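You operate a simulated robot arm through the tools that you are given. There is no shell and no other tool. Be economical: measure what you need, move in short steps, check, and stop when the job is done.

The job below is to be done with a simulated robot arm. You get a single attempt, and the scene is never put back.

Task
Put things in order on the fitting bench top. At the end: the blue water bottle stands where the purple wrench (marked "200 NM") stood; the blue height gauge stands on top of the yellow shield plate; the blue thread dauber is on the yellow bar stub; the blue hoop stub from the fitting bench top stands where the blue height gauge stood; the purple wrench stands where the blue hoop stub stood; whatever was shut is shut again. Leave all else as you found it, and nothing knocked over.

Only the result counts: the job must be done as asked and must still hold three seconds after the hand-in. Knocking over, shifting, dropping, spilling or breaking anything else fails it.

Robot
A 7-joint arm with a two-finger parallel gripper, fixed in place. Base frame: the origin is at the foot of the arm, x ahead of it, y to its left, z up; the work surface is at about z = 0. Units: m, rad, N and s.
With the tool pointing down near the work surface it reaches from about 0.24 to 0.62 m from the base axis. Its first joint turns from -1.152 to 1.152 rad. Payload 2.6 kg.
The tool frame sits at the grasp point between the pads (the TCP): z along the fingers, y along the line on which they close. The tips reach 0.03 m beyond it. The gripper opens to 0.094 m. The fingers are 0.028 m wide and 0.01 m thick; the gripper's body (0.05 by 0.096 m) begins 0.055 m behind the TCP.
Orientation is that of the tool frame in the base frame, as a unit quaternion [w, x, y, z]. With the fingers straight down and closing along the base's y, the tool's x points along the base's -x, its y along +y and its z along -z.

Tools
- The arm moves only by the tool jog_arm. Its argument "targets" is a list of rows, each an object of numbers (a shift or turn left out is 0, a gripper value left out holds the last): "tx", "ty", "tz": the shift along the tool's x, y, z in m; "rx", "ry", "rz": the turn, a rotation vector about the tool's x, y, z in rad; "hand": the opening, from 0 (shut) to 1 (fully open). In form: [{"tx": .., "ty": .., "tz": .., "rx": .., "ry": .., "rz": .., "hand": ..}, ...]. A call has 1 to 8 rows; each row is the pose to reach, as a shift and turn from the pose commanded when the call began, along the tool's axes at that moment. Each row takes 0.2 s and may step no farther than 0.05 m and 0.15 rad from the row before; otherwise, or with a gripper value out of range, the whole call is refused. A pose out of reach is approached as far as the arm can. The call stops where the force on the tool passes 40 N (or 10 N more than at its start, if that is more) or the arm is blocked; 0.2 s more then pass. Each finger travels about 0.072 m/s and halts on what it meets, pressing with about 33 N; the grip force reading is that of the motor and also rises with nothing between the fingers. The clock runs only during rows and for 0.2 s after the last one: add rows that repeat a pose to give the fingers time. The reply holds the time, the measured pose of the TCP, the force on the tool along the base axes, the opening and the grip force, in the units named above and with some noise.
- Cameras (640 x 400 px; columns grow to the right, rows downward): "scene" is fixed at [0.0065, 0.4134, 0.5696]; the picture's right is [-0.88, -0.48, 0.00], its down [-0.27, 0.50, -0.82] and it looks along [0.40, -0.72, -0.57] (base axes); focal length 352 px, centre (320, 200). "wrist" rides on the gripper at [-0.037, 0, -0.058] in the tool frame; the picture's right is [0.00, -1.00, 0.00], its down [0.97, 0.00, -0.24] and it looks along [0.24, 0.00, 0.97] (tool axes); focal length 218 px, centre (320, 200).
- get_image(camera): a new picture of that camera. No time passes.
- point_at(camera, pixels): for up to 12 pixels [column, row] of the newest picture of that camera ("zoom" is the newest enlarged one), the place [x, y, z] in the base frame of the surface seen there, good to about 0.002 m, but the place of the scene camera against the robot may be out by one fixed shift of up to 0.025 m in any direction. No time passes.
- enlarge(camera, box): a new picture of the part [left, top, right, bottom] of that camera's present view, enlarged. No time passes.
- close_job(): hands the job in; it is judged then, once.

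Go step by step. Measure first, check grasps and placings, and put right what went wrong. The budget is 80 turns and 34 pictures, counting those below and the enlarged ones. Unless the task says otherwise, let go and move clear before handing in, and close with one line.

The tools are called by a JSON object that holds its "fn" and its "kwargs". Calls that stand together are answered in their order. jog_arm: Moves the arm, as the interface text tells. Its arguments: {"type":"object","properties":{"targets":{"type":"array","items":{"type":"object","properties":{"tx":{"type":"number"},"ty":{"type":"number"},"tz":{"type":"number"},"rx":{"type":"number"},"ry":{"type":"number"},"rz":{"type":"number"},"hand":{"type":"number"}}}}},"required":["targets"]} The other tools are called the same way: get_image (camera) takes a picture; point_at (camera, pixels) gives the place of the surface under pixels of a picture; enlarge (camera, box) takes an enlarged picture of a part of a camera's view; close_job () hands the job in.

At the start:

```text
time: 0.0
eef_pos: [0.4134, -0.1074, 0.3227]
tcp_rot: [0.0, 0.0, 1.0, 0.0]
wrist_force: [0.2, 0.7, 0.6]
width: 0.0939
grasp_force: 0.1
```

scene: 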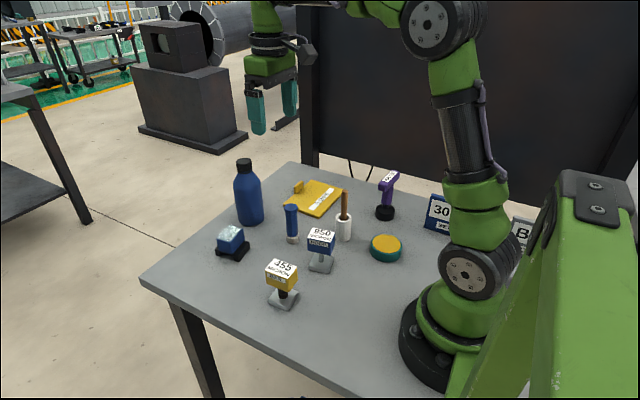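
wrist: 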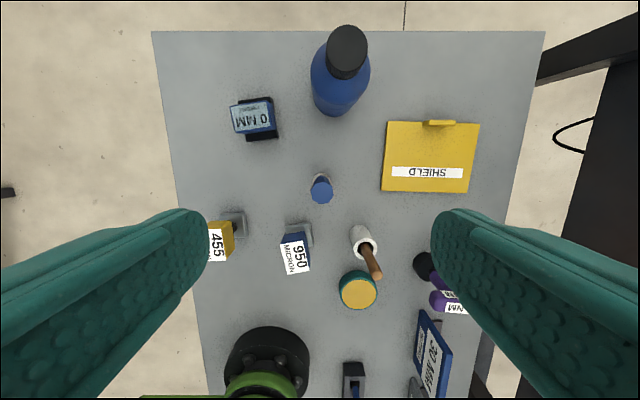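

The two first pictures show the bench with about a dozen objects; I need to tell which is which, so I enlarge the cluttered parts.

{"fn": "enlarge", "kwargs": {"camera": "scene", "box": [200, 140, 420, 320]}}

{"fn": "enlarge", "kwargs": {"camera": "wrist", "box": [150, 20, 550, 400]}}

```text
2.22 times, centred on (310, 230) of scene
```

zoom: 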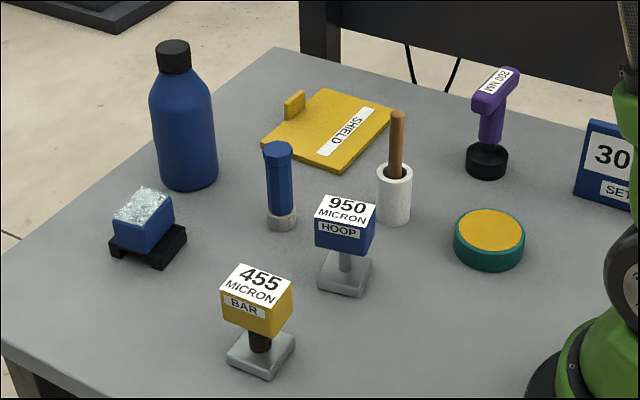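

```text
1.05 times, centred on (350, 210) of wrist
```

zoom: 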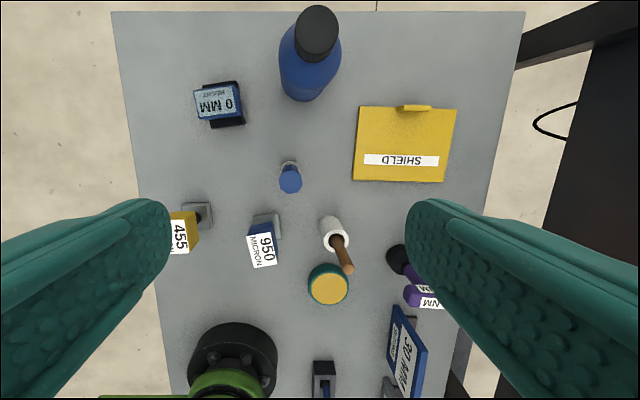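

The labels read HOOP 950 (blue), BAR 455 (yellow), SHIELD, a "0 MM HEIGHT" gauge and the purple 200 NM. I measure them through the wrist camera, which carries no shift.

{"fn": "get_image", "kwargs": {"camera": "wrist"}}

{"fn": "point_at", "kwargs": {"camera": "wrist", "pixels": [[347, 45], [322, 190], [252, 115], [270, 135], [427, 155], [437, 123], [296, 255], [304, 230], [218, 242], [237, 222], [363, 235], [358, 290]]}}

{"fn": "point_at", "kwargs": {"camera": "scene", "pixels": [[244, 162], [291, 208], [229, 235], [320, 236], [320, 265], [281, 266], [283, 300], [390, 178], [385, 213], [345, 220], [386, 243], [315, 200]]}}

{"fn": "enlarge", "kwargs": {"camera": "scene", "box": [400, 170, 560, 270]}}

```text
29 pictures are left
```

wrist: 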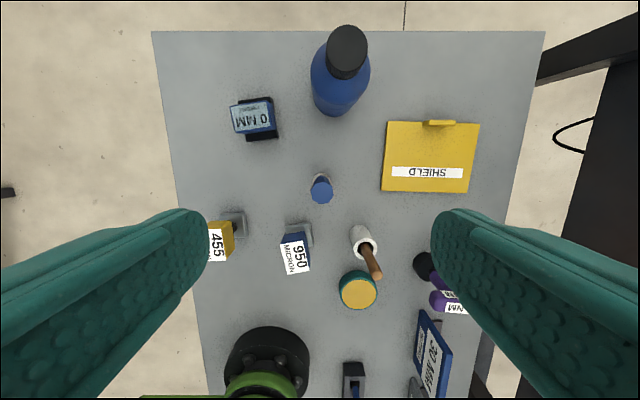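

```text
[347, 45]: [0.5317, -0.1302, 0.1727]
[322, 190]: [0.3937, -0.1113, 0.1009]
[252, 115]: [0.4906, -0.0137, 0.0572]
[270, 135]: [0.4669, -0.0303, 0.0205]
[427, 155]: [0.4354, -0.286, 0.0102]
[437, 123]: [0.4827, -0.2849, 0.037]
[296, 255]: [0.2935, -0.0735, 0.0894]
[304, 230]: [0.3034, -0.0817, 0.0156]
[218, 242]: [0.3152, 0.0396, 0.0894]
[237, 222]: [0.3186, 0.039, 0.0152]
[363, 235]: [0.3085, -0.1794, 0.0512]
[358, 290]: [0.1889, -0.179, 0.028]
```

```text
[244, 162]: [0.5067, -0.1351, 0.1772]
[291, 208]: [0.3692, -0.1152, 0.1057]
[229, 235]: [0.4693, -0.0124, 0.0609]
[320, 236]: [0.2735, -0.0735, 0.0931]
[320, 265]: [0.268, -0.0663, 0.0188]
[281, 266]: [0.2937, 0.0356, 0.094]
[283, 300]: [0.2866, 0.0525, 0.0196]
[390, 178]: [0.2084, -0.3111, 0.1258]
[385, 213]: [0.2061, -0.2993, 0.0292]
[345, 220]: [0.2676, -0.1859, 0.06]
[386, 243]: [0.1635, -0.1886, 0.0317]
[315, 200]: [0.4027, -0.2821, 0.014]
```

```text
4.00 times, centred on (480, 220) of scene
```

zoom: 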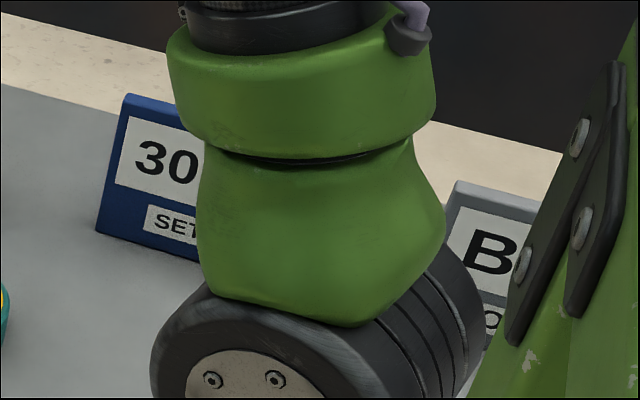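

The shift between the cameras is about +0.021 in x. The blue handle at (322,190) is the dauber, and the gauge at (255,118) goes first, so I move above it for a closer look.

{"fn": "jog_arm", "kwargs": {"targets": [{"tx": -0.02, "ty": 0.029, "tz": 0.026}, {"tx": -0.04, "ty": 0.058, "tz": 0.053}, {"tx": -0.06, "ty": 0.087, "tz": 0.08}]}}

{"fn": "get_image", "kwargs": {"camera": "wrist"}}

```text
time: 0.8
eef_pos: [0.4724, -0.0215, 0.2404]
tcp_rot: [0.0, 0.0, 1.0, 0.0]
wrist_force: [-0.1, -0.3, -1.4]
width: 0.094
grasp_force: 0.0
```

```text
27 pictures are left
```

wrist: 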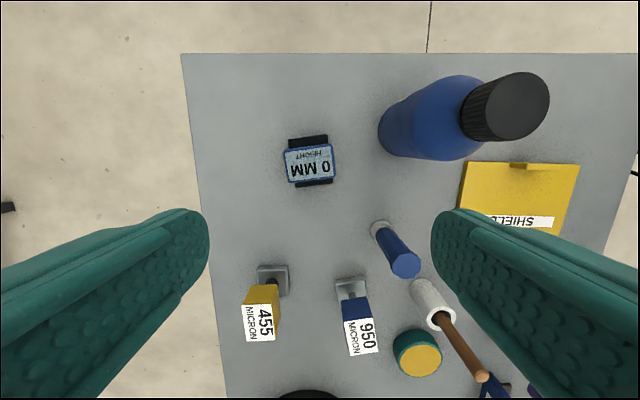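

The gauge is sharp now: display corners near (285,152), (333,146), (336,178), (288,183), base ends at (307,139) and (315,184). I measure it along with the shield and the bottle.

{"fn": "point_at", "kwargs": {"camera": "wrist", "pixels": [[287, 152], [331, 147], [334, 176], [290, 181], [310, 165], [291, 140], [326, 137], [315, 185], [331, 182], [472, 167], [568, 170], [520, 200]]}}

{"fn": "point_at", "kwargs": {"camera": "wrist", "pixels": [[246, 308], [273, 307], [273, 338], [260, 270], [286, 272], [258, 288], [345, 324], [370, 321], [376, 350], [338, 282], [366, 280], [358, 300]]}}

{"fn": "enlarge", "kwargs": {"camera": "wrist", "box": [230, 110, 390, 210]}}

```text
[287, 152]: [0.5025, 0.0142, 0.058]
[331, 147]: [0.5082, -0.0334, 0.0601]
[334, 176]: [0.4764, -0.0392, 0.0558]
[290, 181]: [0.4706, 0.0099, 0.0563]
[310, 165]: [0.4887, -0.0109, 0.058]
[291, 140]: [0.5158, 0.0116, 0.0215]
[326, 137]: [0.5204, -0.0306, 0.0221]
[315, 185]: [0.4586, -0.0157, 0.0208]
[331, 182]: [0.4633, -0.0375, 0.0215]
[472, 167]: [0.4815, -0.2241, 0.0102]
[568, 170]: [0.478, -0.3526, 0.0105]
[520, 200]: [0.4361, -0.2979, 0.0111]
```

```text
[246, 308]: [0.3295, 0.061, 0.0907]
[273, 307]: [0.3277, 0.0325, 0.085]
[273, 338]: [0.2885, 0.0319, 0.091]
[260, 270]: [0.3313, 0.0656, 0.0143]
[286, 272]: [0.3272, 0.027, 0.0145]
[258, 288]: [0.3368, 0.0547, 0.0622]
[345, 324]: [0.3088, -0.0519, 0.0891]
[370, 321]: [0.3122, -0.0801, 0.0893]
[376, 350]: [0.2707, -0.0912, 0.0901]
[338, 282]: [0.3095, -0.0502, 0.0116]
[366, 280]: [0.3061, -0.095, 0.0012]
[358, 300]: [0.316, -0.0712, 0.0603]
```

```text
4.00 times, centred on (310, 160) of wrist
```

zoom: 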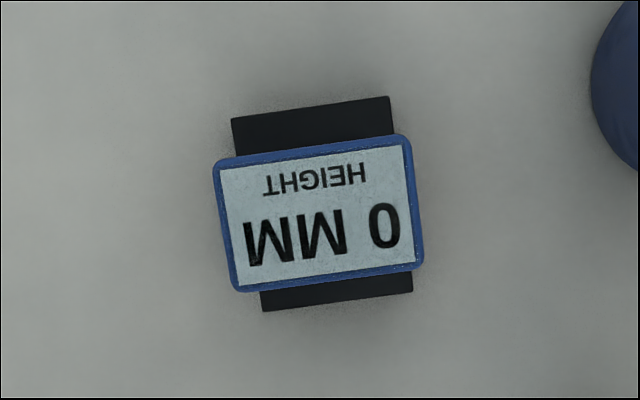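

The gauge body is about 0.048 m across y, centred at (0.490, -0.012), turned by 0.12 rad, and its base is narrower than the body in that direction. I go down over it with the fingers open.

{"fn": "jog_arm", "kwargs": {"targets": [{"tx": -0.0176, "ty": 0.0094, "tz": 0.04, "rz": -0.12}, {"tx": -0.0176, "ty": 0.0094, "tz": 0.085, "rz": -0.12}, {"tx": -0.0176, "ty": 0.0094, "tz": 0.13, "rz": -0.12}, {"tx": -0.0176, "ty": 0.0094, "tz": 0.165, "rz": -0.12}, {"tx": -0.0176, "ty": 0.0094, "tz": 0.198, "rz": -0.12}]}}

{"fn": "get_image", "kwargs": {"camera": "wrist"}}

```text
time: 2.0
eef_pos: [0.4913, -0.0085, 0.0419]
tcp_rot: [0.0, -0.059, 0.998, 0.0]
wrist_force: [0.4, -0.6, 0.7]
width: 0.0938
grasp_force: 0.0
```

```text
25 pictures are left
```

wrist: 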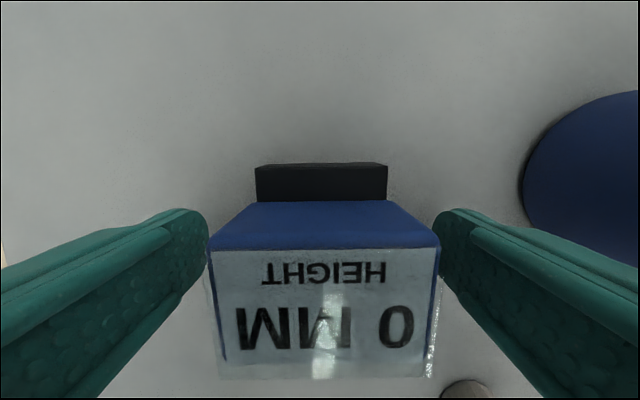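

The gauge sits square between the fingers, with the display from (210,250) to (438,375), so I close and lift slightly.

{"fn": "jog_arm", "kwargs": {"targets": [{"hand": 0}, {"hand": 0}, {"hand": 0}, {"tz": -0.03, "hand": 0}, {"tz": -0.07, "hand": 0}, {"tz": -0.12, "hand": 0}, {"tz": -0.16, "hand": 0}, {"tz": -0.2, "hand": 0}]}}

{"fn": "get_image", "kwargs": {"camera": "wrist"}}

```text
time: 3.8
eef_pos: [0.4888, -0.0102, 0.244]
tcp_rot: [0.001, -0.059, 0.998, 0.0]
wrist_force: [0.2, -0.6, 0.5]
width: 0.0
grasp_force: 33.1
```

```text
24 pictures are left
```

wrist: 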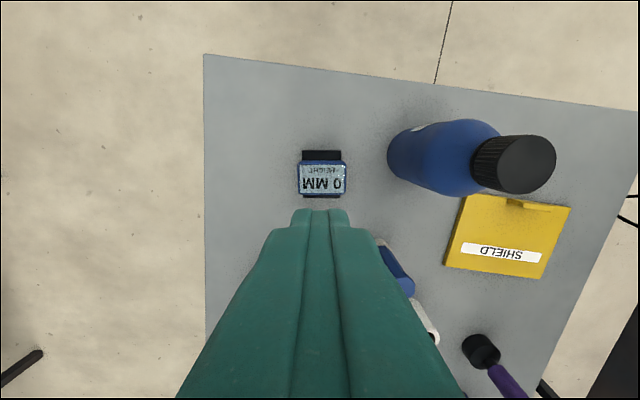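

The fingers shut to 0.0, so the gauge was not carried; it is still on the bench at (323,178). I check whether it moved.

{"fn": "point_at", "kwargs": {"camera": "wrist", "pixels": [[300, 167], [345, 167], [345, 192], [301, 192], [304, 152], [340, 152], [306, 197], [340, 197]]}}

{"fn": "enlarge", "kwargs": {"camera": "wrist", "box": [263, 130, 383, 205]}}

```text
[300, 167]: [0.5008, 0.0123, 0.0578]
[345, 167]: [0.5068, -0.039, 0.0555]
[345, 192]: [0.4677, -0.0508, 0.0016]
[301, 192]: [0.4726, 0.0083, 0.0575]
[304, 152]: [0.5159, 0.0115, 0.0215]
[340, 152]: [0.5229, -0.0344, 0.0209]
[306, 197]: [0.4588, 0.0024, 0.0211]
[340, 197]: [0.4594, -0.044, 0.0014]
```

```text
5.33 times, centred on (323, 168) of wrist
```

zoom: 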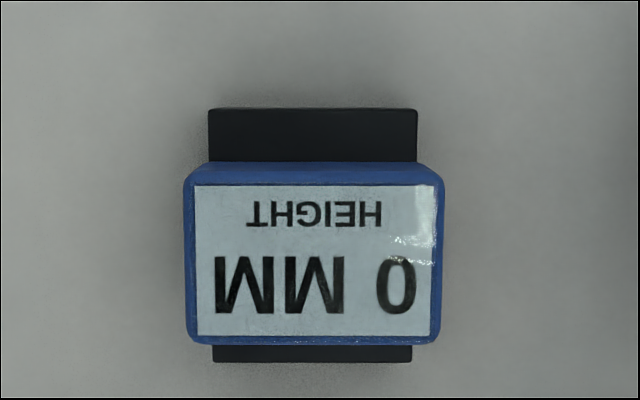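

The gauge has not shifted at all, so it either slipped out or is held to the bench. I go back down, grip it and read the force before lifting.

{"fn": "jog_arm", "kwargs": {"targets": [{"hand": 1, "tz": 0.04}, {"hand": 1, "tz": 0.08}, {"hand": 1, "tz": 0.08}, {"hand": 1, "tz": 0.12}, {"hand": 1, "tz": 0.16}, {"hand": 1, "tz": 0.2}]}}

{"fn": "jog_arm", "kwargs": {"targets": [{"hand": 0}, {"hand": 0}, {"hand": 0}, {"hand": 0}]}}

{"fn": "jog_arm", "kwargs": {"targets": [{"tz": -0.004}, {"tz": -0.008}]}}

```text
time: 5.2
eef_pos: [0.4914, -0.0077, 0.0454]
tcp_rot: [0.001, -0.06, 0.998, 0.0]
wrist_force: [-0.9, 1.0, 0.6]
width: 0.094
grasp_force: 0.0
```

```text
time: 6.2
eef_pos: [0.4912, -0.0076, 0.0454]
tcp_rot: [0.0, -0.061, 0.998, 0.0]
wrist_force: [0.0, -0.1, 0.5]
width: 0.06
grasp_force: 33.1
```

```text
time: 6.8
eef_pos: [0.4923, -0.0095, 0.053]
tcp_rot: [0.0, -0.06, 0.998, 0.0]
wrist_force: [-0.2, 0.3, -2.5]
width: 0.0602
grasp_force: 33.0
```

It grips at 0.060 m wide, and the force of -2.5 N looks like a carried weight. I look before lifting farther.

{"fn": "get_image", "kwargs": {"camera": "wrist"}}

{"fn": "enlarge", "kwargs": {"camera": "scene", "box": [180, 190, 300, 270]}}

```text
22 pictures are left
```

wrist: 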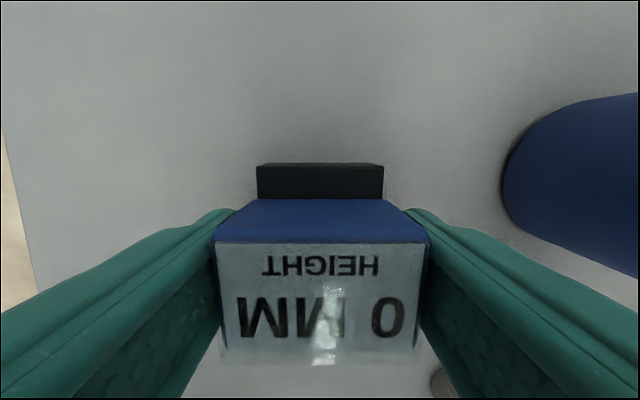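

```text
5.00 times, centred on (240, 230) of scene
```

zoom: 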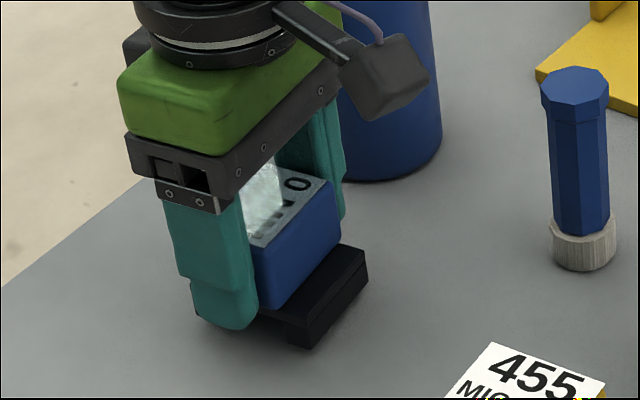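

The gauge has come up with the gripper: the display is nearly the same size although the TCP is 8 mm higher. I lift slowly, since the fast lift lost it.

{"fn": "jog_arm", "kwargs": {"targets": [{"tz": -0.005}, {"tz": -0.012}, {"tz": -0.02}, {"tz": -0.028}, {"tz": -0.036}, {"tz": -0.044}, {"tz": -0.052}, {"tz": -0.06}]}}

{"fn": "get_image", "kwargs": {"camera": "wrist"}}

```text
time: 8.6
eef_pos: [0.4911, -0.0086, 0.1139]
tcp_rot: [0.001, -0.06, 0.998, 0.0]
wrist_force: [-0.1, 0.2, -2.4]
width: 0.06
grasp_force: 33.0
```

```text
20 pictures are left
```

wrist: 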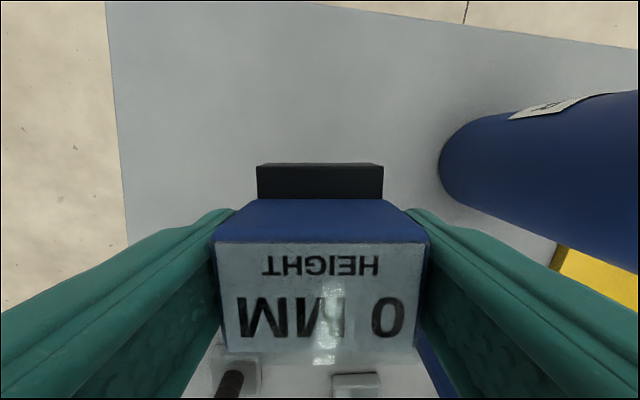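

The gauge is held steadily (width 0.060, force -2.4 N). I lift higher in gentle steps and start moving toward the shield.

{"fn": "jog_arm", "kwargs": {"targets": [{"tz": -0.01}, {"tz": -0.025}, {"tz": -0.043}, {"tz": -0.061}, {"tz": -0.079}, {"tz": -0.097}, {"tz": -0.115}, {"tz": -0.13}]}}

{"fn": "jog_arm", "kwargs": {"targets": [{"tx": 0.003, "ty": -0.01}, {"tx": 0.009, "ty": -0.026}, {"tx": 0.016, "ty": -0.046}, {"tx": 0.023, "ty": -0.066}, {"tx": 0.03, "ty": -0.086}, {"tx": 0.037, "ty": -0.106}, {"tx": 0.043, "ty": -0.122}, {"tx": 0.046, "ty": -0.135}]}}

{"fn": "jog_arm", "kwargs": {"targets": [{"tx": 0.003, "ty": -0.01}, {"tx": 0.009, "ty": -0.026}, {"tx": 0.016, "ty": -0.046}, {"tx": 0.023, "ty": -0.066}, {"tx": 0.03, "ty": -0.086}, {"tx": 0.037, "ty": -0.106}, {"tx": 0.043, "ty": -0.122}, {"tx": 0.046, "ty": -0.135}]}}

{"fn": "get_image", "kwargs": {"camera": "wrist"}}

```text
time: 10.4
eef_pos: [0.491, -0.0087, 0.2431]
tcp_rot: [0.0, -0.06, 0.998, 0.0]
wrist_force: [0.2, -0.3, -1.5]
width: 0.0601
grasp_force: 33.5
```

```text
time: 12.2
eef_pos: [0.4607, -0.1488, 0.2401]
tcp_rot: [0.0, -0.06, 0.998, -0.001]
wrist_force: [0.1, 1.1, -2.6]
width: 0.0601
grasp_force: 33.1
```

```text
time: 14.0
eef_pos: [0.4292, -0.2896, 0.2428]
tcp_rot: [0.0, -0.06, 0.998, 0.0]
wrist_force: [0.7, 0.5, -2.1]
width: 0.0603
grasp_force: 33.0
```

```text
19 pictures are left
```

wrist: 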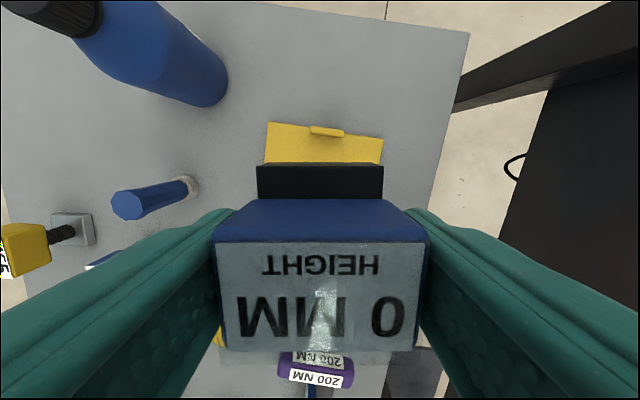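

The gauge is over the shield, whose far corners show at (268,122) and (382,140). I measure these to confirm the landing spot.

{"fn": "point_at", "kwargs": {"camera": "wrist", "pixels": [[271, 126], [380, 142], [311, 133], [342, 136], [266, 160], [380, 160], [218, 338], [225, 345]]}}

```text
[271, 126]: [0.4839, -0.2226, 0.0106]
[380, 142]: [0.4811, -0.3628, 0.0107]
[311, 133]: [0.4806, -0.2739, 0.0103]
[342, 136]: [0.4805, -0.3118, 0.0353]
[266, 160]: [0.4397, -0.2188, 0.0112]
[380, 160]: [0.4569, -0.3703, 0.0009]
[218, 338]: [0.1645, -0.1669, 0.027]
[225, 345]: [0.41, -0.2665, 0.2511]
```

The shield's centre is about (0.434, -0.292), so the spot is right. I go down slowly to just above contact.

{"fn": "jog_arm", "kwargs": {"targets": [{"tx": -0.002, "tz": 0.012}, {"tx": -0.003, "tz": 0.035}, {"tx": -0.003, "tz": 0.06}, {"tx": -0.003, "tz": 0.085}, {"tx": -0.003, "tz": 0.11}, {"tx": -0.003, "tz": 0.135}, {"tx": -0.003, "tz": 0.155}, {"tx": -0.003, "tz": 0.17}]}}

{"fn": "jog_arm", "kwargs": {"targets": [{"tz": 0.006}, {"tz": 0.01}, {"tz": 0.013}, {"tz": 0.0155}, {"tz": 0.0155}]}}

{"fn": "enlarge", "kwargs": {"camera": "scene", "box": [260, 140, 400, 228]}}

```text
time: 15.8
eef_pos: [0.4343, -0.2894, 0.0741]
tcp_rot: [-0.001, -0.06, 0.998, -0.001]
wrist_force: [0.2, -0.1, -2.5]
width: 0.0601
grasp_force: 32.3
```

```text
time: 17.0
eef_pos: [0.4355, -0.2883, 0.0582]
tcp_rot: [0.0, -0.06, 0.998, 0.001]
wrist_force: [1.1, 0.6, -2.1]
width: 0.0597
grasp_force: 33.0
```

```text
4.55 times, centred on (330, 184) of scene
```

zoom: 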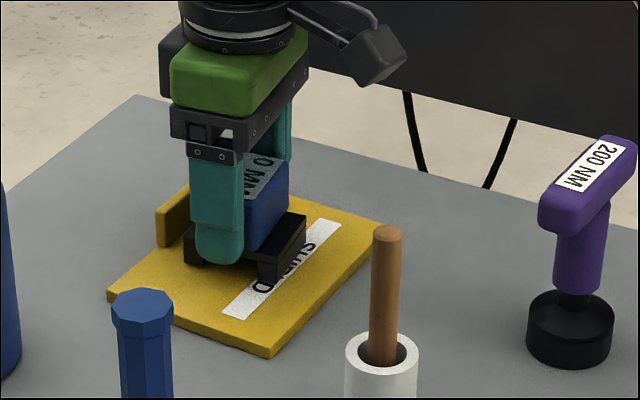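

It is just above the plate, with the force still -2.1 N. I lower it by millimetres until the weight comes off.

{"fn": "jog_arm", "kwargs": {"targets": [{"tz": 0.001}, {"tz": 0.002}]}}

{"fn": "jog_arm", "kwargs": {"targets": [{"tz": 0.001}]}}

```text
time: 17.6
eef_pos: [0.435, -0.2899, 0.0549]
tcp_rot: [0.0, -0.06, 0.998, 0.0]
wrist_force: [-0.4, 0.2, -0.5]
width: 0.06
grasp_force: 32.8
```

```text
time: 18.0
eef_pos: [0.435, -0.2903, 0.0543]
tcp_rot: [0.001, -0.06, 0.998, 0.001]
wrist_force: [-1.9, 2.2, 8.0]
width: 0.0603
grasp_force: 33.2
```

Contact: the force is now +8 N. I open and rise straight up.

{"fn": "jog_arm", "kwargs": {"targets": [{"tz": -0.001, "hand": 0.7}, {"tz": -0.001, "hand": 1}, {"tz": -0.001, "hand": 1}, {"tz": -0.03}, {"tz": -0.07}, {"tz": -0.11}, {"tz": -0.15}, {"tz": -0.19}]}}

{"fn": "get_image", "kwargs": {"camera": "wrist"}}

```text
time: 19.8
eef_pos: [0.4323, -0.2896, 0.2455]
tcp_rot: [-0.001, -0.06, 0.998, 0.0]
wrist_force: [0.4, 0.1, 0.6]
width: 0.0941
grasp_force: 0.0
```

```text
17 pictures are left
```

wrist: 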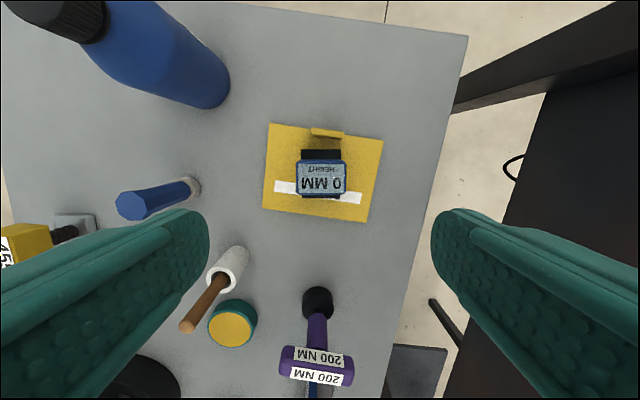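

The gauge stands in the middle of the shield. Next is the hoop stub, so I go above it and look.

{"fn": "jog_arm", "kwargs": {"targets": [{"tx": 0.0171, "ty": 0.039, "rz": 0.02}, {"tx": 0.0342, "ty": 0.078, "rz": 0.04}, {"tx": 0.0513, "ty": 0.117, "rz": 0.06}, {"tx": 0.0685, "ty": 0.156, "rz": 0.08}, {"tx": 0.0856, "ty": 0.195, "rz": 0.1}, {"tx": 0.1027, "ty": 0.234, "rz": 0.12}]}}

{"fn": "get_image", "kwargs": {"camera": "wrist"}}

```text
time: 21.2
eef_pos: [0.3081, -0.0707, 0.2442]
tcp_rot: [0.0, 0.001, 1.0, 0.0]
wrist_force: [0.1, 0.8, 0.1]
width: 0.0941
grasp_force: 0.0
```

```text
16 pictures are left
```

wrist: 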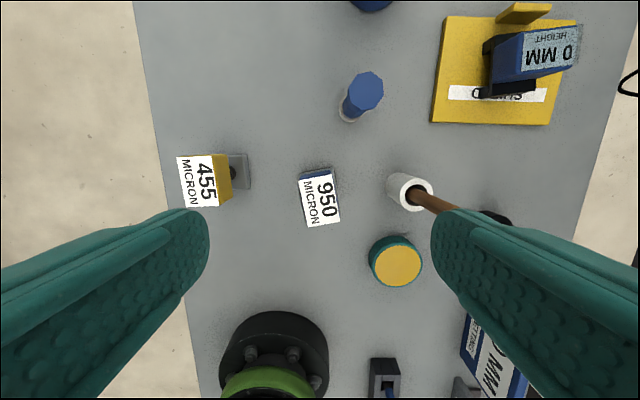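

The hoop top lies at (299,178)-(341,225), and the bar top and dauber are also in view. I measure all three.

{"fn": "point_at", "kwargs": {"camera": "wrist", "pixels": [[301, 179], [332, 172], [339, 217], [310, 225], [320, 198], [305, 173], [330, 167], [355, 80], [381, 92], [366, 91], [340, 112], [352, 118]]}}

{"fn": "point_at", "kwargs": {"camera": "wrist", "pixels": [[179, 159], [211, 157], [217, 204], [185, 204], [198, 181], [247, 155], [247, 186], [408, 175], [398, 183], [396, 262], [396, 241], [383, 370]]}}

{"fn": "enlarge", "kwargs": {"camera": "wrist", "box": [260, 60, 420, 260]}}

```text
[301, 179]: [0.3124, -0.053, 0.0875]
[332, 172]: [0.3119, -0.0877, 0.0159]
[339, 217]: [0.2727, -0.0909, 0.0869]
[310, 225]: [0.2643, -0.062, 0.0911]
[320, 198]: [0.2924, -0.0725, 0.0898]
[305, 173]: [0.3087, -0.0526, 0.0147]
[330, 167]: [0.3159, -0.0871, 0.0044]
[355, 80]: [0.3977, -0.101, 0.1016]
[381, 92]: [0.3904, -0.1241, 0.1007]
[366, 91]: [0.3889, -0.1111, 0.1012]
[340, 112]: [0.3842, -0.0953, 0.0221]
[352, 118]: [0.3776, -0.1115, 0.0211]
```

```text
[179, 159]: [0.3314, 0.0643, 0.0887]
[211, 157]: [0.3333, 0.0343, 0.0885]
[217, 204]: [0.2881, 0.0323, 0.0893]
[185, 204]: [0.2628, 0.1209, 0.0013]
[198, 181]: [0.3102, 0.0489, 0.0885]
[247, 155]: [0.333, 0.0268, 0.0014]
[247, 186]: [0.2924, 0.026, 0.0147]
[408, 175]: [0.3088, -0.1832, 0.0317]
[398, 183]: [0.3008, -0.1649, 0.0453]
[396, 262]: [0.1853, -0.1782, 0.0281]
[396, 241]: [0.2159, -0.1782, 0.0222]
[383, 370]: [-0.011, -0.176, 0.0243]
```

```text
2.00 times, centred on (340, 160) of wrist
```

zoom: 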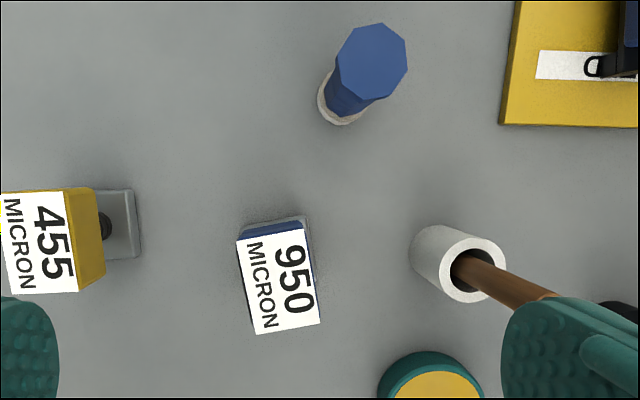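

The hoop head is about 0.032 m across y, centred at (0.2905, -0.0725), turned about 0.165 rad, with its top at z 0.089. I go down with the TCP to z 0.075 and grip the head.

{"fn": "jog_arm", "kwargs": {"targets": [{"tx": 0.009, "ty": -0.001, "tz": 0.03, "rz": -0.08}, {"tx": 0.0176, "ty": -0.0018, "tz": 0.065, "rz": -0.165}, {"tx": 0.0176, "ty": -0.0018, "tz": 0.1, "rz": -0.165}, {"tx": 0.0176, "ty": -0.0018, "tz": 0.135, "rz": -0.165}, {"tx": 0.0176, "ty": -0.0018, "tz": 0.155, "rz": -0.165}, {"tx": 0.0176, "ty": -0.0018, "tz": 0.168, "rz": -0.165}]}}

{"fn": "get_image", "kwargs": {"camera": "wrist"}}

```text
time: 22.6
eef_pos: [0.2886, -0.0737, 0.0749]
tcp_rot: [0.0, -0.083, 0.997, 0.0]
wrist_force: [0.7, -0.3, 0.5]
width: 0.0939
grasp_force: 0.1
```

```text
14 pictures are left
```

wrist: 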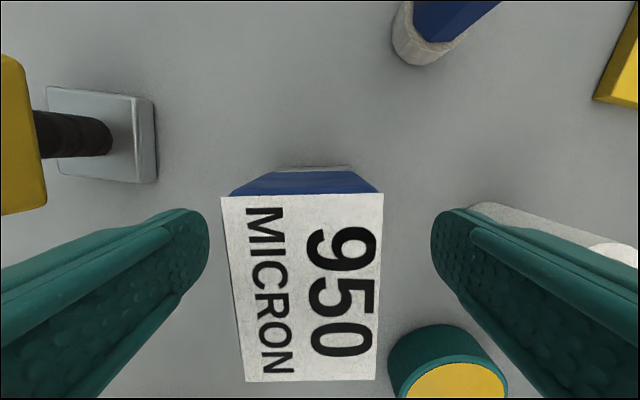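

The head sits slightly left and forward of centre, with the label spanning (222,196)-(382,380). I measure its corners to fix the offset.

{"fn": "point_at", "kwargs": {"camera": "wrist", "pixels": [[225, 199], [380, 196], [374, 376], [248, 377], [305, 288], [240, 190], [370, 185], [292, 168], [350, 168]]}}

```text
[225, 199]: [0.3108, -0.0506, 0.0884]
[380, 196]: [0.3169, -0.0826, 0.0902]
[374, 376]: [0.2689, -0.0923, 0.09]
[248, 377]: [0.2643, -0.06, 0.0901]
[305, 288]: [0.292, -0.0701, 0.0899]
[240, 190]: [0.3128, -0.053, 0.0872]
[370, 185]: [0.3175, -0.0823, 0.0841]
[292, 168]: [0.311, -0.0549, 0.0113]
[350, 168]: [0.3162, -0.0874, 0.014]
```

The head's centre is (0.290, -0.0714), so I shift by 2 mm and close.

{"fn": "jog_arm", "kwargs": {"targets": [{"tx": -0.002, "ty": 0.002}, {"tx": -0.002, "ty": 0.002, "hand": 0}, {"tx": -0.002, "ty": 0.002, "hand": 0}, {"tx": -0.002, "ty": 0.002, "hand": 0}, {"tx": -0.002, "ty": 0.002, "hand": 0}, {"tx": -0.002, "ty": 0.002, "hand": 0}]}}

{"fn": "jog_arm", "kwargs": {"targets": [{"tz": -0.003}, {"tz": -0.008}, {"tz": -0.015}, {"tz": -0.025}, {"tz": -0.035}]}}

```text
time: 24.0
eef_pos: [0.2887, -0.0707, 0.0735]
tcp_rot: [-0.001, -0.082, 0.997, -0.001]
wrist_force: [0.5, -0.7, 0.2]
width: 0.04
grasp_force: 33.0
```

```text
time: 25.2
eef_pos: [0.2896, -0.07, 0.1097]
tcp_rot: [0.0, -0.083, 0.997, 0.0]
wrist_force: [0.1, -1.2, -2.5]
width: 0.0403
grasp_force: 33.2
```

The hoop stub is held (width 0.040, force -2.5 N). I lift it to about z 0.21 and carry it to the gauge's old place at (0.489, -0.0125).

{"fn": "jog_arm", "kwargs": {"targets": [{"tz": -0.01}, {"tz": -0.025}, {"tz": -0.045}, {"tz": -0.065}, {"tz": -0.083}, {"tz": -0.095}, {"tz": -0.1}]}}

{"fn": "jog_arm", "kwargs": {"targets": [{"tx": -0.01, "ty": 0.001}, {"tx": -0.03, "ty": 0.003}, {"tx": -0.06, "ty": 0.007}, {"tx": -0.09, "ty": 0.011}, {"tx": -0.12, "ty": 0.014}, {"tx": -0.15, "ty": 0.018}, {"tx": -0.18, "ty": 0.021}, {"tx": -0.198, "ty": 0.024}]}}

{"fn": "jog_arm", "kwargs": {"targets": [{"tx": -0.005}, {"tx": -0.008}, {"tx": -0.008}]}}

```text
time: 26.8
eef_pos: [0.2876, -0.0687, 0.2112]
tcp_rot: [0.0, -0.083, 0.997, 0.0]
wrist_force: [0.5, -0.5, -3.1]
width: 0.0399
grasp_force: 32.9
```

```text
time: 28.6
eef_pos: [0.4804, -0.013, 0.2104]
tcp_rot: [0.001, -0.083, 0.997, -0.001]
wrist_force: [0.1, -0.3, -3.1]
width: 0.04
grasp_force: 32.8
```

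```text
time: 29.4
eef_pos: [0.4882, -0.0118, 0.2092]
tcp_rot: [0.0, -0.083, 0.997, 0.0]
wrist_force: [0.1, 0.0, -2.6]
width: 0.0403
grasp_force: 32.9
```

The stub is above the spot. I lower it to just above the bench, then slowly to contact.

{"fn": "jog_arm", "kwargs": {"targets": [{"tz": 0.012}, {"tz": 0.035}, {"tz": 0.06}, {"tz": 0.085}, {"tz": 0.105}, {"tz": 0.12}, {"tz": 0.127}, {"tz": 0.13}]}}

{"fn": "jog_arm", "kwargs": {"targets": [{"tz": 0.0015}, {"tz": 0.003}]}}

{"fn": "jog_arm", "kwargs": {"targets": [{"tz": 0.001}, {"tz": 0.002}]}}

```text
time: 31.2
eef_pos: [0.4879, -0.0112, 0.0819]
tcp_rot: [0.0, -0.082, 0.997, 0.001]
wrist_force: [-0.7, 0.2, -2.9]
width: 0.04
grasp_force: 33.2
```

```text
time: 31.8
eef_pos: [0.4895, -0.012, 0.079]
tcp_rot: [0.001, -0.081, 0.997, 0.0]
wrist_force: [-0.5, -1.2, -3.0]
width: 0.0401
grasp_force: 32.7
```

```text
time: 32.4
eef_pos: [0.4882, -0.0095, 0.0756]
tcp_rot: [-0.001, -0.082, 0.997, 0.0]
wrist_force: [1.0, -0.6, -2.5]
width: 0.0399
grasp_force: 33.0
```

{"fn": "jog_arm", "kwargs": {"targets": [{"ty": -0.001, "tz": 0.001}, {"ty": -0.001, "tz": 0.002}]}}

{"fn": "jog_arm", "kwargs": {"targets": [{"tz": 0.001}]}}

```text
time: 33.0
eef_pos: [0.4901, -0.0141, 0.0752]
tcp_rot: [0.002, -0.082, 0.997, 0.0]
wrist_force: [-3.0, -0.9, 7.8]
width: 0.0403
grasp_force: 33.0
```

```text
time: 33.4
eef_pos: [0.4886, -0.0124, 0.0752]
tcp_rot: [0.002, -0.081, 0.997, 0.0]
wrist_force: [-9.5, -1.7, 23.3]
width: 0.0406
grasp_force: 33.0
```

Contact at z 0.075 with the force up to 23 N. I ease back, open, rise and then take a picture.

{"fn": "jog_arm", "kwargs": {"targets": [{"tz": -0.0015}, {"tz": -0.0015, "hand": 1}, {"tz": -0.0015, "hand": 1}, {"tz": -0.0015, "hand": 1}, {"tz": -0.04}, {"tz": -0.085}, {"tz": -0.13}, {"tz": -0.17}]}}

{"fn": "get_image", "kwargs": {"camera": "wrist"}}

```text
time: 35.2
eef_pos: [0.4931, -0.0131, 0.2412]
tcp_rot: [0.0, -0.082, 0.997, 0.0]
wrist_force: [0.4, 0.5, -0.2]
width: 0.0939
grasp_force: 0.0
```

```text
13 pictures are left
```

wrist: 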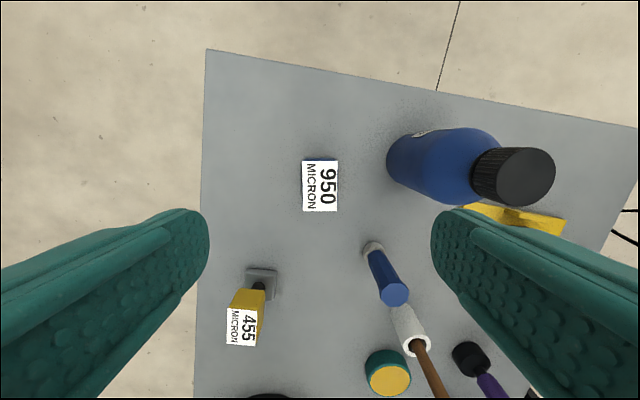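

The hoop stub stands in the old gauge spot (322,185). Now I go above the purple wrench to look.

{"fn": "jog_arm", "kwargs": {"targets": [{"tx": 0.0344, "ty": -0.0294, "tz": -0.01}, {"tx": 0.0688, "ty": -0.0588, "tz": -0.02}, {"tx": 0.1031, "ty": -0.0881, "tz": -0.03}, {"tx": 0.1375, "ty": -0.1175, "tz": -0.03}, {"tx": 0.1719, "ty": -0.1469, "tz": -0.03}, {"tx": 0.2063, "ty": -0.1763, "tz": -0.03}, {"tx": 0.2406, "ty": -0.2056, "tz": -0.03}, {"tx": 0.275, "ty": -0.235, "tz": -0.03}]}}

{"fn": "get_image", "kwargs": {"camera": "wrist"}}

```text
time: 37.0
eef_pos: [0.2558, -0.2903, 0.2721]
tcp_rot: [0.0, -0.083, 0.997, 0.0]
wrist_force: [-0.7, 0.6, 0.6]
width: 0.0942
grasp_force: 0.1
```

```text
12 pictures are left
```

wrist: 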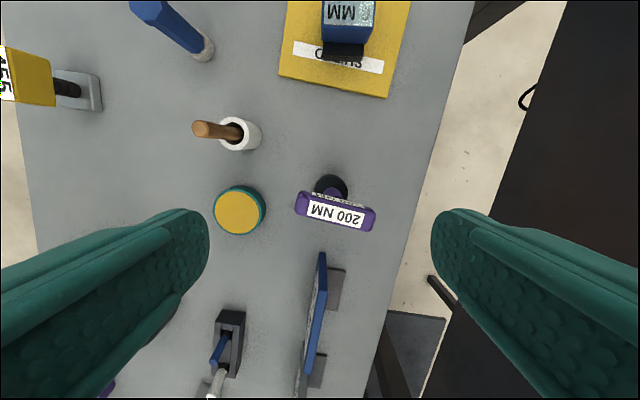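

The wrench's crossbar runs from (296,203) to (375,220), with its black foot at (330,187). I measure it, the sign nearby and the stick's top.

{"fn": "point_at", "kwargs": {"camera": "wrist", "pixels": [[299, 198], [298, 210], [374, 210], [372, 227], [336, 211], [312, 194], [366, 205], [320, 183], [345, 184], [330, 178], [322, 256], [200, 129]]}}

{"fn": "enlarge", "kwargs": {"camera": "wrist", "box": [276, 160, 396, 250]}}

```text
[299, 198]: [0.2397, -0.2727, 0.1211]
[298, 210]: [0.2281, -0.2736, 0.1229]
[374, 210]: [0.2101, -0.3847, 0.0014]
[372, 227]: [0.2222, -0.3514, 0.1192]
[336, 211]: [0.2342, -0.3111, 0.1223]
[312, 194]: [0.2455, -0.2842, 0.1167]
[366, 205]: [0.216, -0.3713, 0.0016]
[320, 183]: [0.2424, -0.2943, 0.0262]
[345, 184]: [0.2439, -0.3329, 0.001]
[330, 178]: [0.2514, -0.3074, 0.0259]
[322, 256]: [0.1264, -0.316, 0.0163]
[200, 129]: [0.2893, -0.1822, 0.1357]
```

```text
4.44 times, centred on (336, 205) of wrist
```

zoom: 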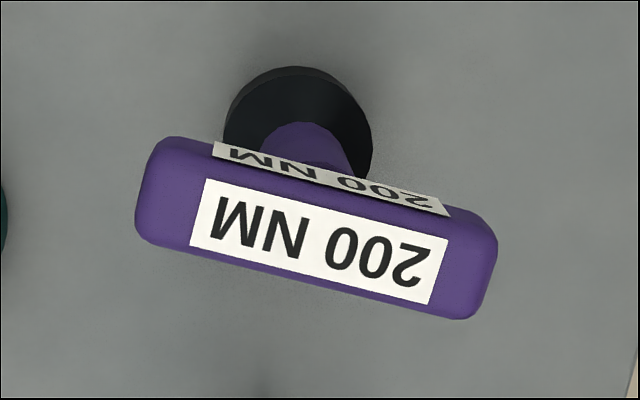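

The crossbar is centred at (0.234, -0.311), about 0.08 m long and turned -0.09 rad; the foot's centre is (0.232, -0.310). I turn the gripper by 1.825 rad to straddle the bar's thin side, staying high.

{"fn": "jog_arm", "kwargs": {"targets": [{"tx": 0.004, "ty": -0.003, "rz": 0.14}, {"tx": 0.008, "ty": -0.006, "rz": 0.28}, {"tx": 0.012, "ty": -0.008, "rz": 0.42}, {"tx": 0.016, "ty": -0.01, "rz": 0.56}, {"tx": 0.02, "ty": -0.013, "rz": 0.7}, {"tx": 0.024, "ty": -0.015, "rz": 0.84}, {"tx": 0.0258, "ty": -0.0162, "rz": 0.98}, {"tx": 0.0258, "ty": -0.0162, "rz": 1.12}]}}

{"fn": "jog_arm", "kwargs": {"targets": [{"rz": 0.14}, {"rz": 0.28}, {"rz": 0.42}, {"rz": 0.56}, {"rz": 0.705}, {"rz": 0.705}]}}

{"fn": "get_image", "kwargs": {"camera": "wrist"}}

```text
time: 38.8
eef_pos: [0.2321, -0.3098, 0.274]
tcp_rot: [0.0, 0.461, 0.887, 0.0]
wrist_force: [0.0, -0.3, -0.2]
width: 0.0941
grasp_force: 0.1
```

```text
time: 40.2
eef_pos: [0.2336, -0.3088, 0.2731]
tcp_rot: [0.0, 0.738, 0.675, 0.0]
wrist_force: [0.3, -0.3, 0.2]
width: 0.0939
grasp_force: 0.1
```

```text
10 pictures are left
```

wrist: 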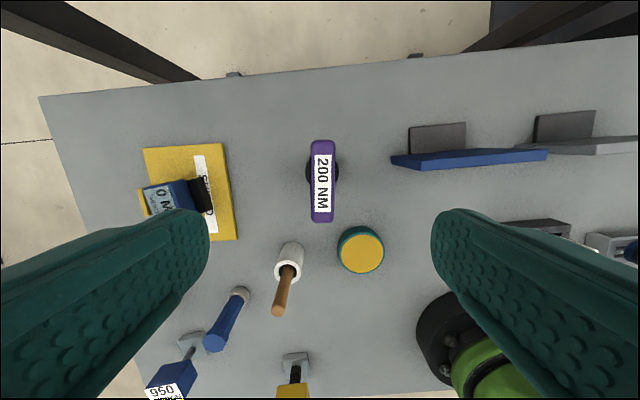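

The bar is now upright in the picture from (312,140) to (335,222), in line with the fingers. I check its exact place before going down.

{"fn": "point_at", "kwargs": {"camera": "wrist", "pixels": [[322, 181], [314, 145], [331, 145], [332, 216], [314, 216], [313, 181], [332, 181]]}}

```text
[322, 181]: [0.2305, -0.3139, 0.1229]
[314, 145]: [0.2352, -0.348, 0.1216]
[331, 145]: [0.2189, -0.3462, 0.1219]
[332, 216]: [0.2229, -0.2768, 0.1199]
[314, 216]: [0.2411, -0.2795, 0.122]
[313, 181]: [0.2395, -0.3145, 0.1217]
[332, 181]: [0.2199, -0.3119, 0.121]
```

The bar's centre is about (0.231, -0.312) and 0.021 m thick. I go down to z 0.105, close and check.

{"fn": "jog_arm", "kwargs": {"targets": [{"tx": -0.0024, "ty": -0.0024, "tz": 0.035}, {"tx": -0.0024, "ty": -0.0024, "tz": 0.075}, {"tx": -0.0024, "ty": -0.0024, "tz": 0.115}, {"tx": -0.0024, "ty": -0.0024, "tz": 0.145}, {"tx": -0.0024, "ty": -0.0024, "tz": 0.16}, {"tx": -0.0024, "ty": -0.0024, "tz": 0.168}]}}

{"fn": "jog_arm", "kwargs": {"targets": [{"hand": 0.4}, {"hand": 0.4}, {"hand": 0}, {"hand": 0}, {"hand": 0}, {"hand": 0}]}}

{"fn": "jog_arm", "kwargs": {"targets": [{"tz": -0.003}, {"tz": -0.008}, {"tz": -0.015}, {"tz": -0.025}]}}

```text
time: 41.6
eef_pos: [0.2312, -0.3111, 0.1056]
tcp_rot: [0.001, 0.739, 0.674, 0.0]
wrist_force: [-0.6, -0.4, 0.0]
width: 0.094
grasp_force: 0.1
```

```text
time: 43.0
eef_pos: [0.2305, -0.3118, 0.105]
tcp_rot: [0.0, 0.738, 0.675, -0.001]
wrist_force: [0.0, 0.3, 1.2]
width: 0.0281
grasp_force: 32.8
```

```text
time: 44.0
eef_pos: [0.2312, -0.3103, 0.1288]
tcp_rot: [0.001, 0.738, 0.675, -0.001]
wrist_force: [-0.4, 0.8, -2.3]
width: 0.0279
grasp_force: 33.3
```

The wrench is lifted (width 0.028, force -2.3 N). I raise it to about z 0.265 so its foot clears the stick (top 0.136), then carry it to the hoop's old place at (0.2905, -0.0725).

{"fn": "jog_arm", "kwargs": {"targets": [{"tz": -0.01}, {"tz": -0.028}, {"tz": -0.048}, {"tz": -0.068}, {"tz": -0.088}, {"tz": -0.108}, {"tz": -0.128}, {"tz": -0.138}]}}

{"fn": "jog_arm", "kwargs": {"targets": [{"tx": 0.008, "ty": 0.001}, {"tx": 0.024, "ty": 0.004}, {"tx": 0.044, "ty": 0.007}, {"tx": 0.066, "ty": 0.01}, {"tx": 0.088, "ty": 0.0135}, {"tx": 0.11, "ty": 0.017}, {"tx": 0.126, "ty": 0.0195}, {"tx": 0.135, "ty": 0.021}]}}

{"fn": "jog_arm", "kwargs": {"targets": [{"tx": 0.008, "ty": 0.001}, {"tx": 0.022, "ty": 0.0035}, {"tx": 0.042, "ty": 0.0065}, {"tx": 0.062, "ty": 0.0095}, {"tx": 0.082, "ty": 0.0125}, {"tx": 0.098, "ty": 0.0155}, {"tx": 0.107, "ty": 0.0169}, {"tx": 0.107, "ty": 0.0169}]}}

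{"fn": "get_image", "kwargs": {"camera": "wrist"}}

```text
time: 45.8
eef_pos: [0.2306, -0.3122, 0.2674]
tcp_rot: [0.0, 0.738, 0.675, 0.0]
wrist_force: [-0.7, -0.4, -2.8]
width: 0.0281
grasp_force: 33.5
```

```text
time: 47.6
eef_pos: [0.2616, -0.1804, 0.2695]
tcp_rot: [0.001, 0.738, 0.675, 0.0]
wrist_force: [0.3, -0.1, -2.9]
width: 0.0281
grasp_force: 33.1
```

```text
time: 49.4
eef_pos: [0.2888, -0.076, 0.268]
tcp_rot: [0.0, 0.738, 0.675, 0.0]
wrist_force: [-0.1, -0.3, -1.8]
width: 0.0281
grasp_force: 32.8
```

```text
9 pictures are left
```

wrist: 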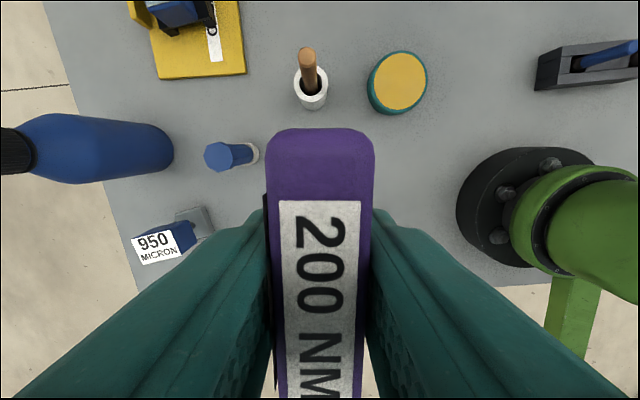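

The wrench hangs straight in the fingers over a clear spot. I lower it to near the bench, then gently to contact.

{"fn": "jog_arm", "kwargs": {"targets": [{"tx": 0.002, "tz": 0.01}, {"tx": 0.002, "tz": 0.03}, {"tx": 0.002, "tz": 0.055}, {"tx": 0.002, "tz": 0.08}, {"tx": 0.002, "tz": 0.105}, {"tx": 0.002, "tz": 0.13}, {"tx": 0.002, "tz": 0.148}, {"tx": 0.002, "tz": 0.156}]}}

{"fn": "jog_arm", "kwargs": {"targets": [{"tz": 0.0015}, {"tz": 0.003}]}}

{"fn": "jog_arm", "kwargs": {"targets": [{"tz": 0.001}, {"tz": 0.0018}]}}

```text
time: 51.2
eef_pos: [0.2877, -0.0711, 0.1099]
tcp_rot: [0.0, 0.738, 0.675, -0.001]
wrist_force: [0.8, 0.6, -2.1]
width: 0.0283
grasp_force: 33.2
```

```text
time: 51.8
eef_pos: [0.2896, -0.0711, 0.1087]
tcp_rot: [0.0, 0.738, 0.675, 0.0]
wrist_force: [-0.4, 0.5, -2.5]
width: 0.0282
grasp_force: 32.9
```

```text
time: 52.4
eef_pos: [0.2889, -0.0707, 0.1074]
tcp_rot: [0.0, 0.738, 0.674, 0.0]
wrist_force: [0.3, -0.1, -2.8]
width: 0.0281
grasp_force: 32.7
```

{"fn": "jog_arm", "kwargs": {"targets": [{"tx": -0.002, "tz": 0.0007}, {"tx": -0.002, "tz": 0.0014}]}}

{"fn": "jog_arm", "kwargs": {"targets": [{"tz": 0.001}]}}

```text
time: 53.0
eef_pos: [0.2889, -0.0747, 0.1056]
tcp_rot: [0.0, 0.739, 0.674, 0.001]
wrist_force: [0.8, 0.7, -2.0]
width: 0.0283
grasp_force: 33.4
```

```text
time: 53.4
eef_pos: [0.2897, -0.0755, 0.1064]
tcp_rot: [0.0, 0.738, 0.675, -0.001]
wrist_force: [-1.2, 0.1, 4.5]
width: 0.028
grasp_force: 32.8
```

The wrench's foot touches (+4.5 N). I let go and rise; meanwhile the last picture shows the bottle at (20-170, 115-185), so I measure it there.

{"fn": "jog_arm", "kwargs": {"targets": [{"tz": -0.001, "hand": 0.6}, {"tz": -0.001, "hand": 1}, {"tz": -0.001, "hand": 1}, {"tz": -0.001, "hand": 1}, {"tz": -0.035}, {"tz": -0.08}, {"tz": -0.125}, {"tz": -0.165}]}}

{"fn": "point_at", "kwargs": {"camera": "wrist", "pixels": [[168, 150], [130, 122], [130, 180], [80, 117], [80, 182], [50, 120], [45, 178], [28, 150], [15, 130], [15, 172], [60, 150], [110, 150]]}}

{"fn": "enlarge", "kwargs": {"camera": "scene", "box": [200, 140, 420, 320]}}

```text
time: 55.2
eef_pos: [0.2885, -0.073, 0.2722]
tcp_rot: [0.001, 0.738, 0.675, 0.0]
wrist_force: [0.5, 0.2, -1.0]
width: 0.094
grasp_force: 0.1
```

```text
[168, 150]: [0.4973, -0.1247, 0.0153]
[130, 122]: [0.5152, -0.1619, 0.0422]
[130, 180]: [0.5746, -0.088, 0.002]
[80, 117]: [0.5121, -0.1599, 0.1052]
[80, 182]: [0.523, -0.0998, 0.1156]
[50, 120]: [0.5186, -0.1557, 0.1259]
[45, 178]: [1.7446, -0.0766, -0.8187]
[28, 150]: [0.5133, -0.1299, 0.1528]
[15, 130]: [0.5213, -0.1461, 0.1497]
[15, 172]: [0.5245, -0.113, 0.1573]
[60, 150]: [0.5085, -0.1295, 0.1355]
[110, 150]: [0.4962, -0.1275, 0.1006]
```

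```text
2.22 times, centred on (310, 230) of scene
```

zoom: 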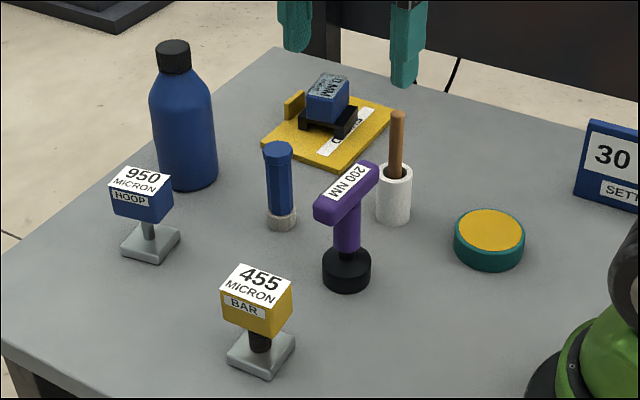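

All placed parts look right in the scene picture: hoop at the gauge spot, wrench at (348,230), gauge on the shield. The bottle has a radius of about 0.033 m, centred near (0.530, -0.130), with its top near 0.177; I move above it.

{"fn": "jog_arm", "kwargs": {"targets": [{"tx": -0.0059, "ty": 0.041}, {"tx": -0.0118, "ty": 0.082}, {"tx": -0.0177, "ty": 0.123}, {"tx": -0.0236, "ty": 0.164}, {"tx": -0.0295, "ty": 0.205}, {"tx": -0.0353, "ty": 0.2456}]}}

{"fn": "get_image", "kwargs": {"camera": "wrist"}}

```text
time: 56.6
eef_pos: [0.5329, -0.1332, 0.2687]
tcp_rot: [-0.001, 0.738, 0.675, 0.0]
wrist_force: [0.2, -0.2, 0.0]
width: 0.0939
grasp_force: 0.1
```

```text
7 pictures are left
```

wrist: 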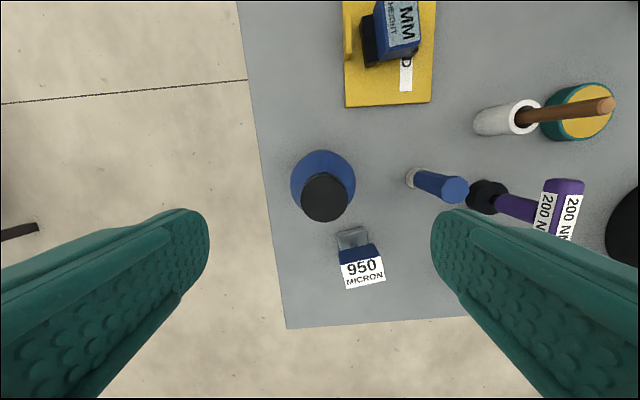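

The bottle's cap is at (324,197), nearly centred. I measure the cap and shoulders.

{"fn": "point_at", "kwargs": {"camera": "wrist", "pixels": [[324, 197], [304, 197], [345, 197], [324, 178], [324, 216], [323, 152], [293, 180], [354, 180], [323, 160]]}}

```text
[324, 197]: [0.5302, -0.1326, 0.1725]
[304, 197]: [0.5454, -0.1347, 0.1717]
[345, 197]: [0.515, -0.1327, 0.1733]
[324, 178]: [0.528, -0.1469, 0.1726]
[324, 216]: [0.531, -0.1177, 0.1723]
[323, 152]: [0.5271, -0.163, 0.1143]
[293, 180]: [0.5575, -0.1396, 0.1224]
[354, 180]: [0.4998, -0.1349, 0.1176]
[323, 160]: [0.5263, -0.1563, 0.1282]
```

The cap top is at 0.1725 and the bottle's centre is (0.530, -0.132). I go down to z 0.124, which leaves the palm 7 mm above the cap.

{"fn": "jog_arm", "kwargs": {"targets": [{"tx": 0.0014, "ty": -0.003, "tz": 0.03}, {"tx": 0.0014, "ty": -0.003, "tz": 0.065}, {"tx": 0.0014, "ty": -0.003, "tz": 0.1}, {"tx": 0.0014, "ty": -0.003, "tz": 0.125}, {"tx": 0.0014, "ty": -0.003, "tz": 0.137}, {"tx": 0.0014, "ty": -0.003, "tz": 0.144}]}}

{"fn": "jog_arm", "kwargs": {"targets": [{"hand": 0}, {"hand": 0}, {"hand": 0}, {"hand": 0}]}}

{"fn": "jog_arm", "kwargs": {"targets": [{"tz": -0.003}, {"tz": -0.007}, {"tz": -0.012}, {"tz": -0.018}]}}

```text
time: 58.0
eef_pos: [0.5299, -0.1284, 0.1264]
tcp_rot: [0.0, 0.738, 0.675, -0.001]
wrist_force: [-0.7, -0.1, -0.3]
width: 0.0941
grasp_force: 0.1
```

```text
time: 59.0
eef_pos: [0.5302, -0.1274, 0.1263]
tcp_rot: [0.0, 0.738, 0.675, -0.001]
wrist_force: [-1.5, 0.1, -0.2]
width: 0.0675
grasp_force: 33.1
```

```text
time: 60.0
eef_pos: [0.5287, -0.129, 0.145]
tcp_rot: [0.0, 0.738, 0.675, -0.001]
wrist_force: [-0.1, 0.3, -4.8]
width: 0.0672
grasp_force: 33.1
```

The bottle is held (width 0.067, force -4.8 N). I raise it slowly to about z 0.275 and look.

{"fn": "jog_arm", "kwargs": {"targets": [{"tz": -0.008}, {"tz": -0.022}, {"tz": -0.04}, {"tz": -0.06}, {"tz": -0.08}, {"tz": -0.1}, {"tz": -0.118}, {"tz": -0.128}]}}

{"fn": "get_image", "kwargs": {"camera": "scene"}}

```text
time: 61.8
eef_pos: [0.5291, -0.1308, 0.2716]
tcp_rot: [0.0, 0.738, 0.675, 0.001]
wrist_force: [0.2, -0.7, -4.1]
width: 0.0675
grasp_force: 32.5
```

```text
6 pictures are left
```

scene: 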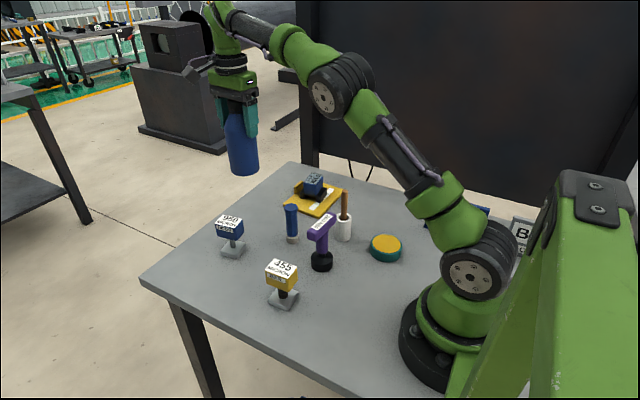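

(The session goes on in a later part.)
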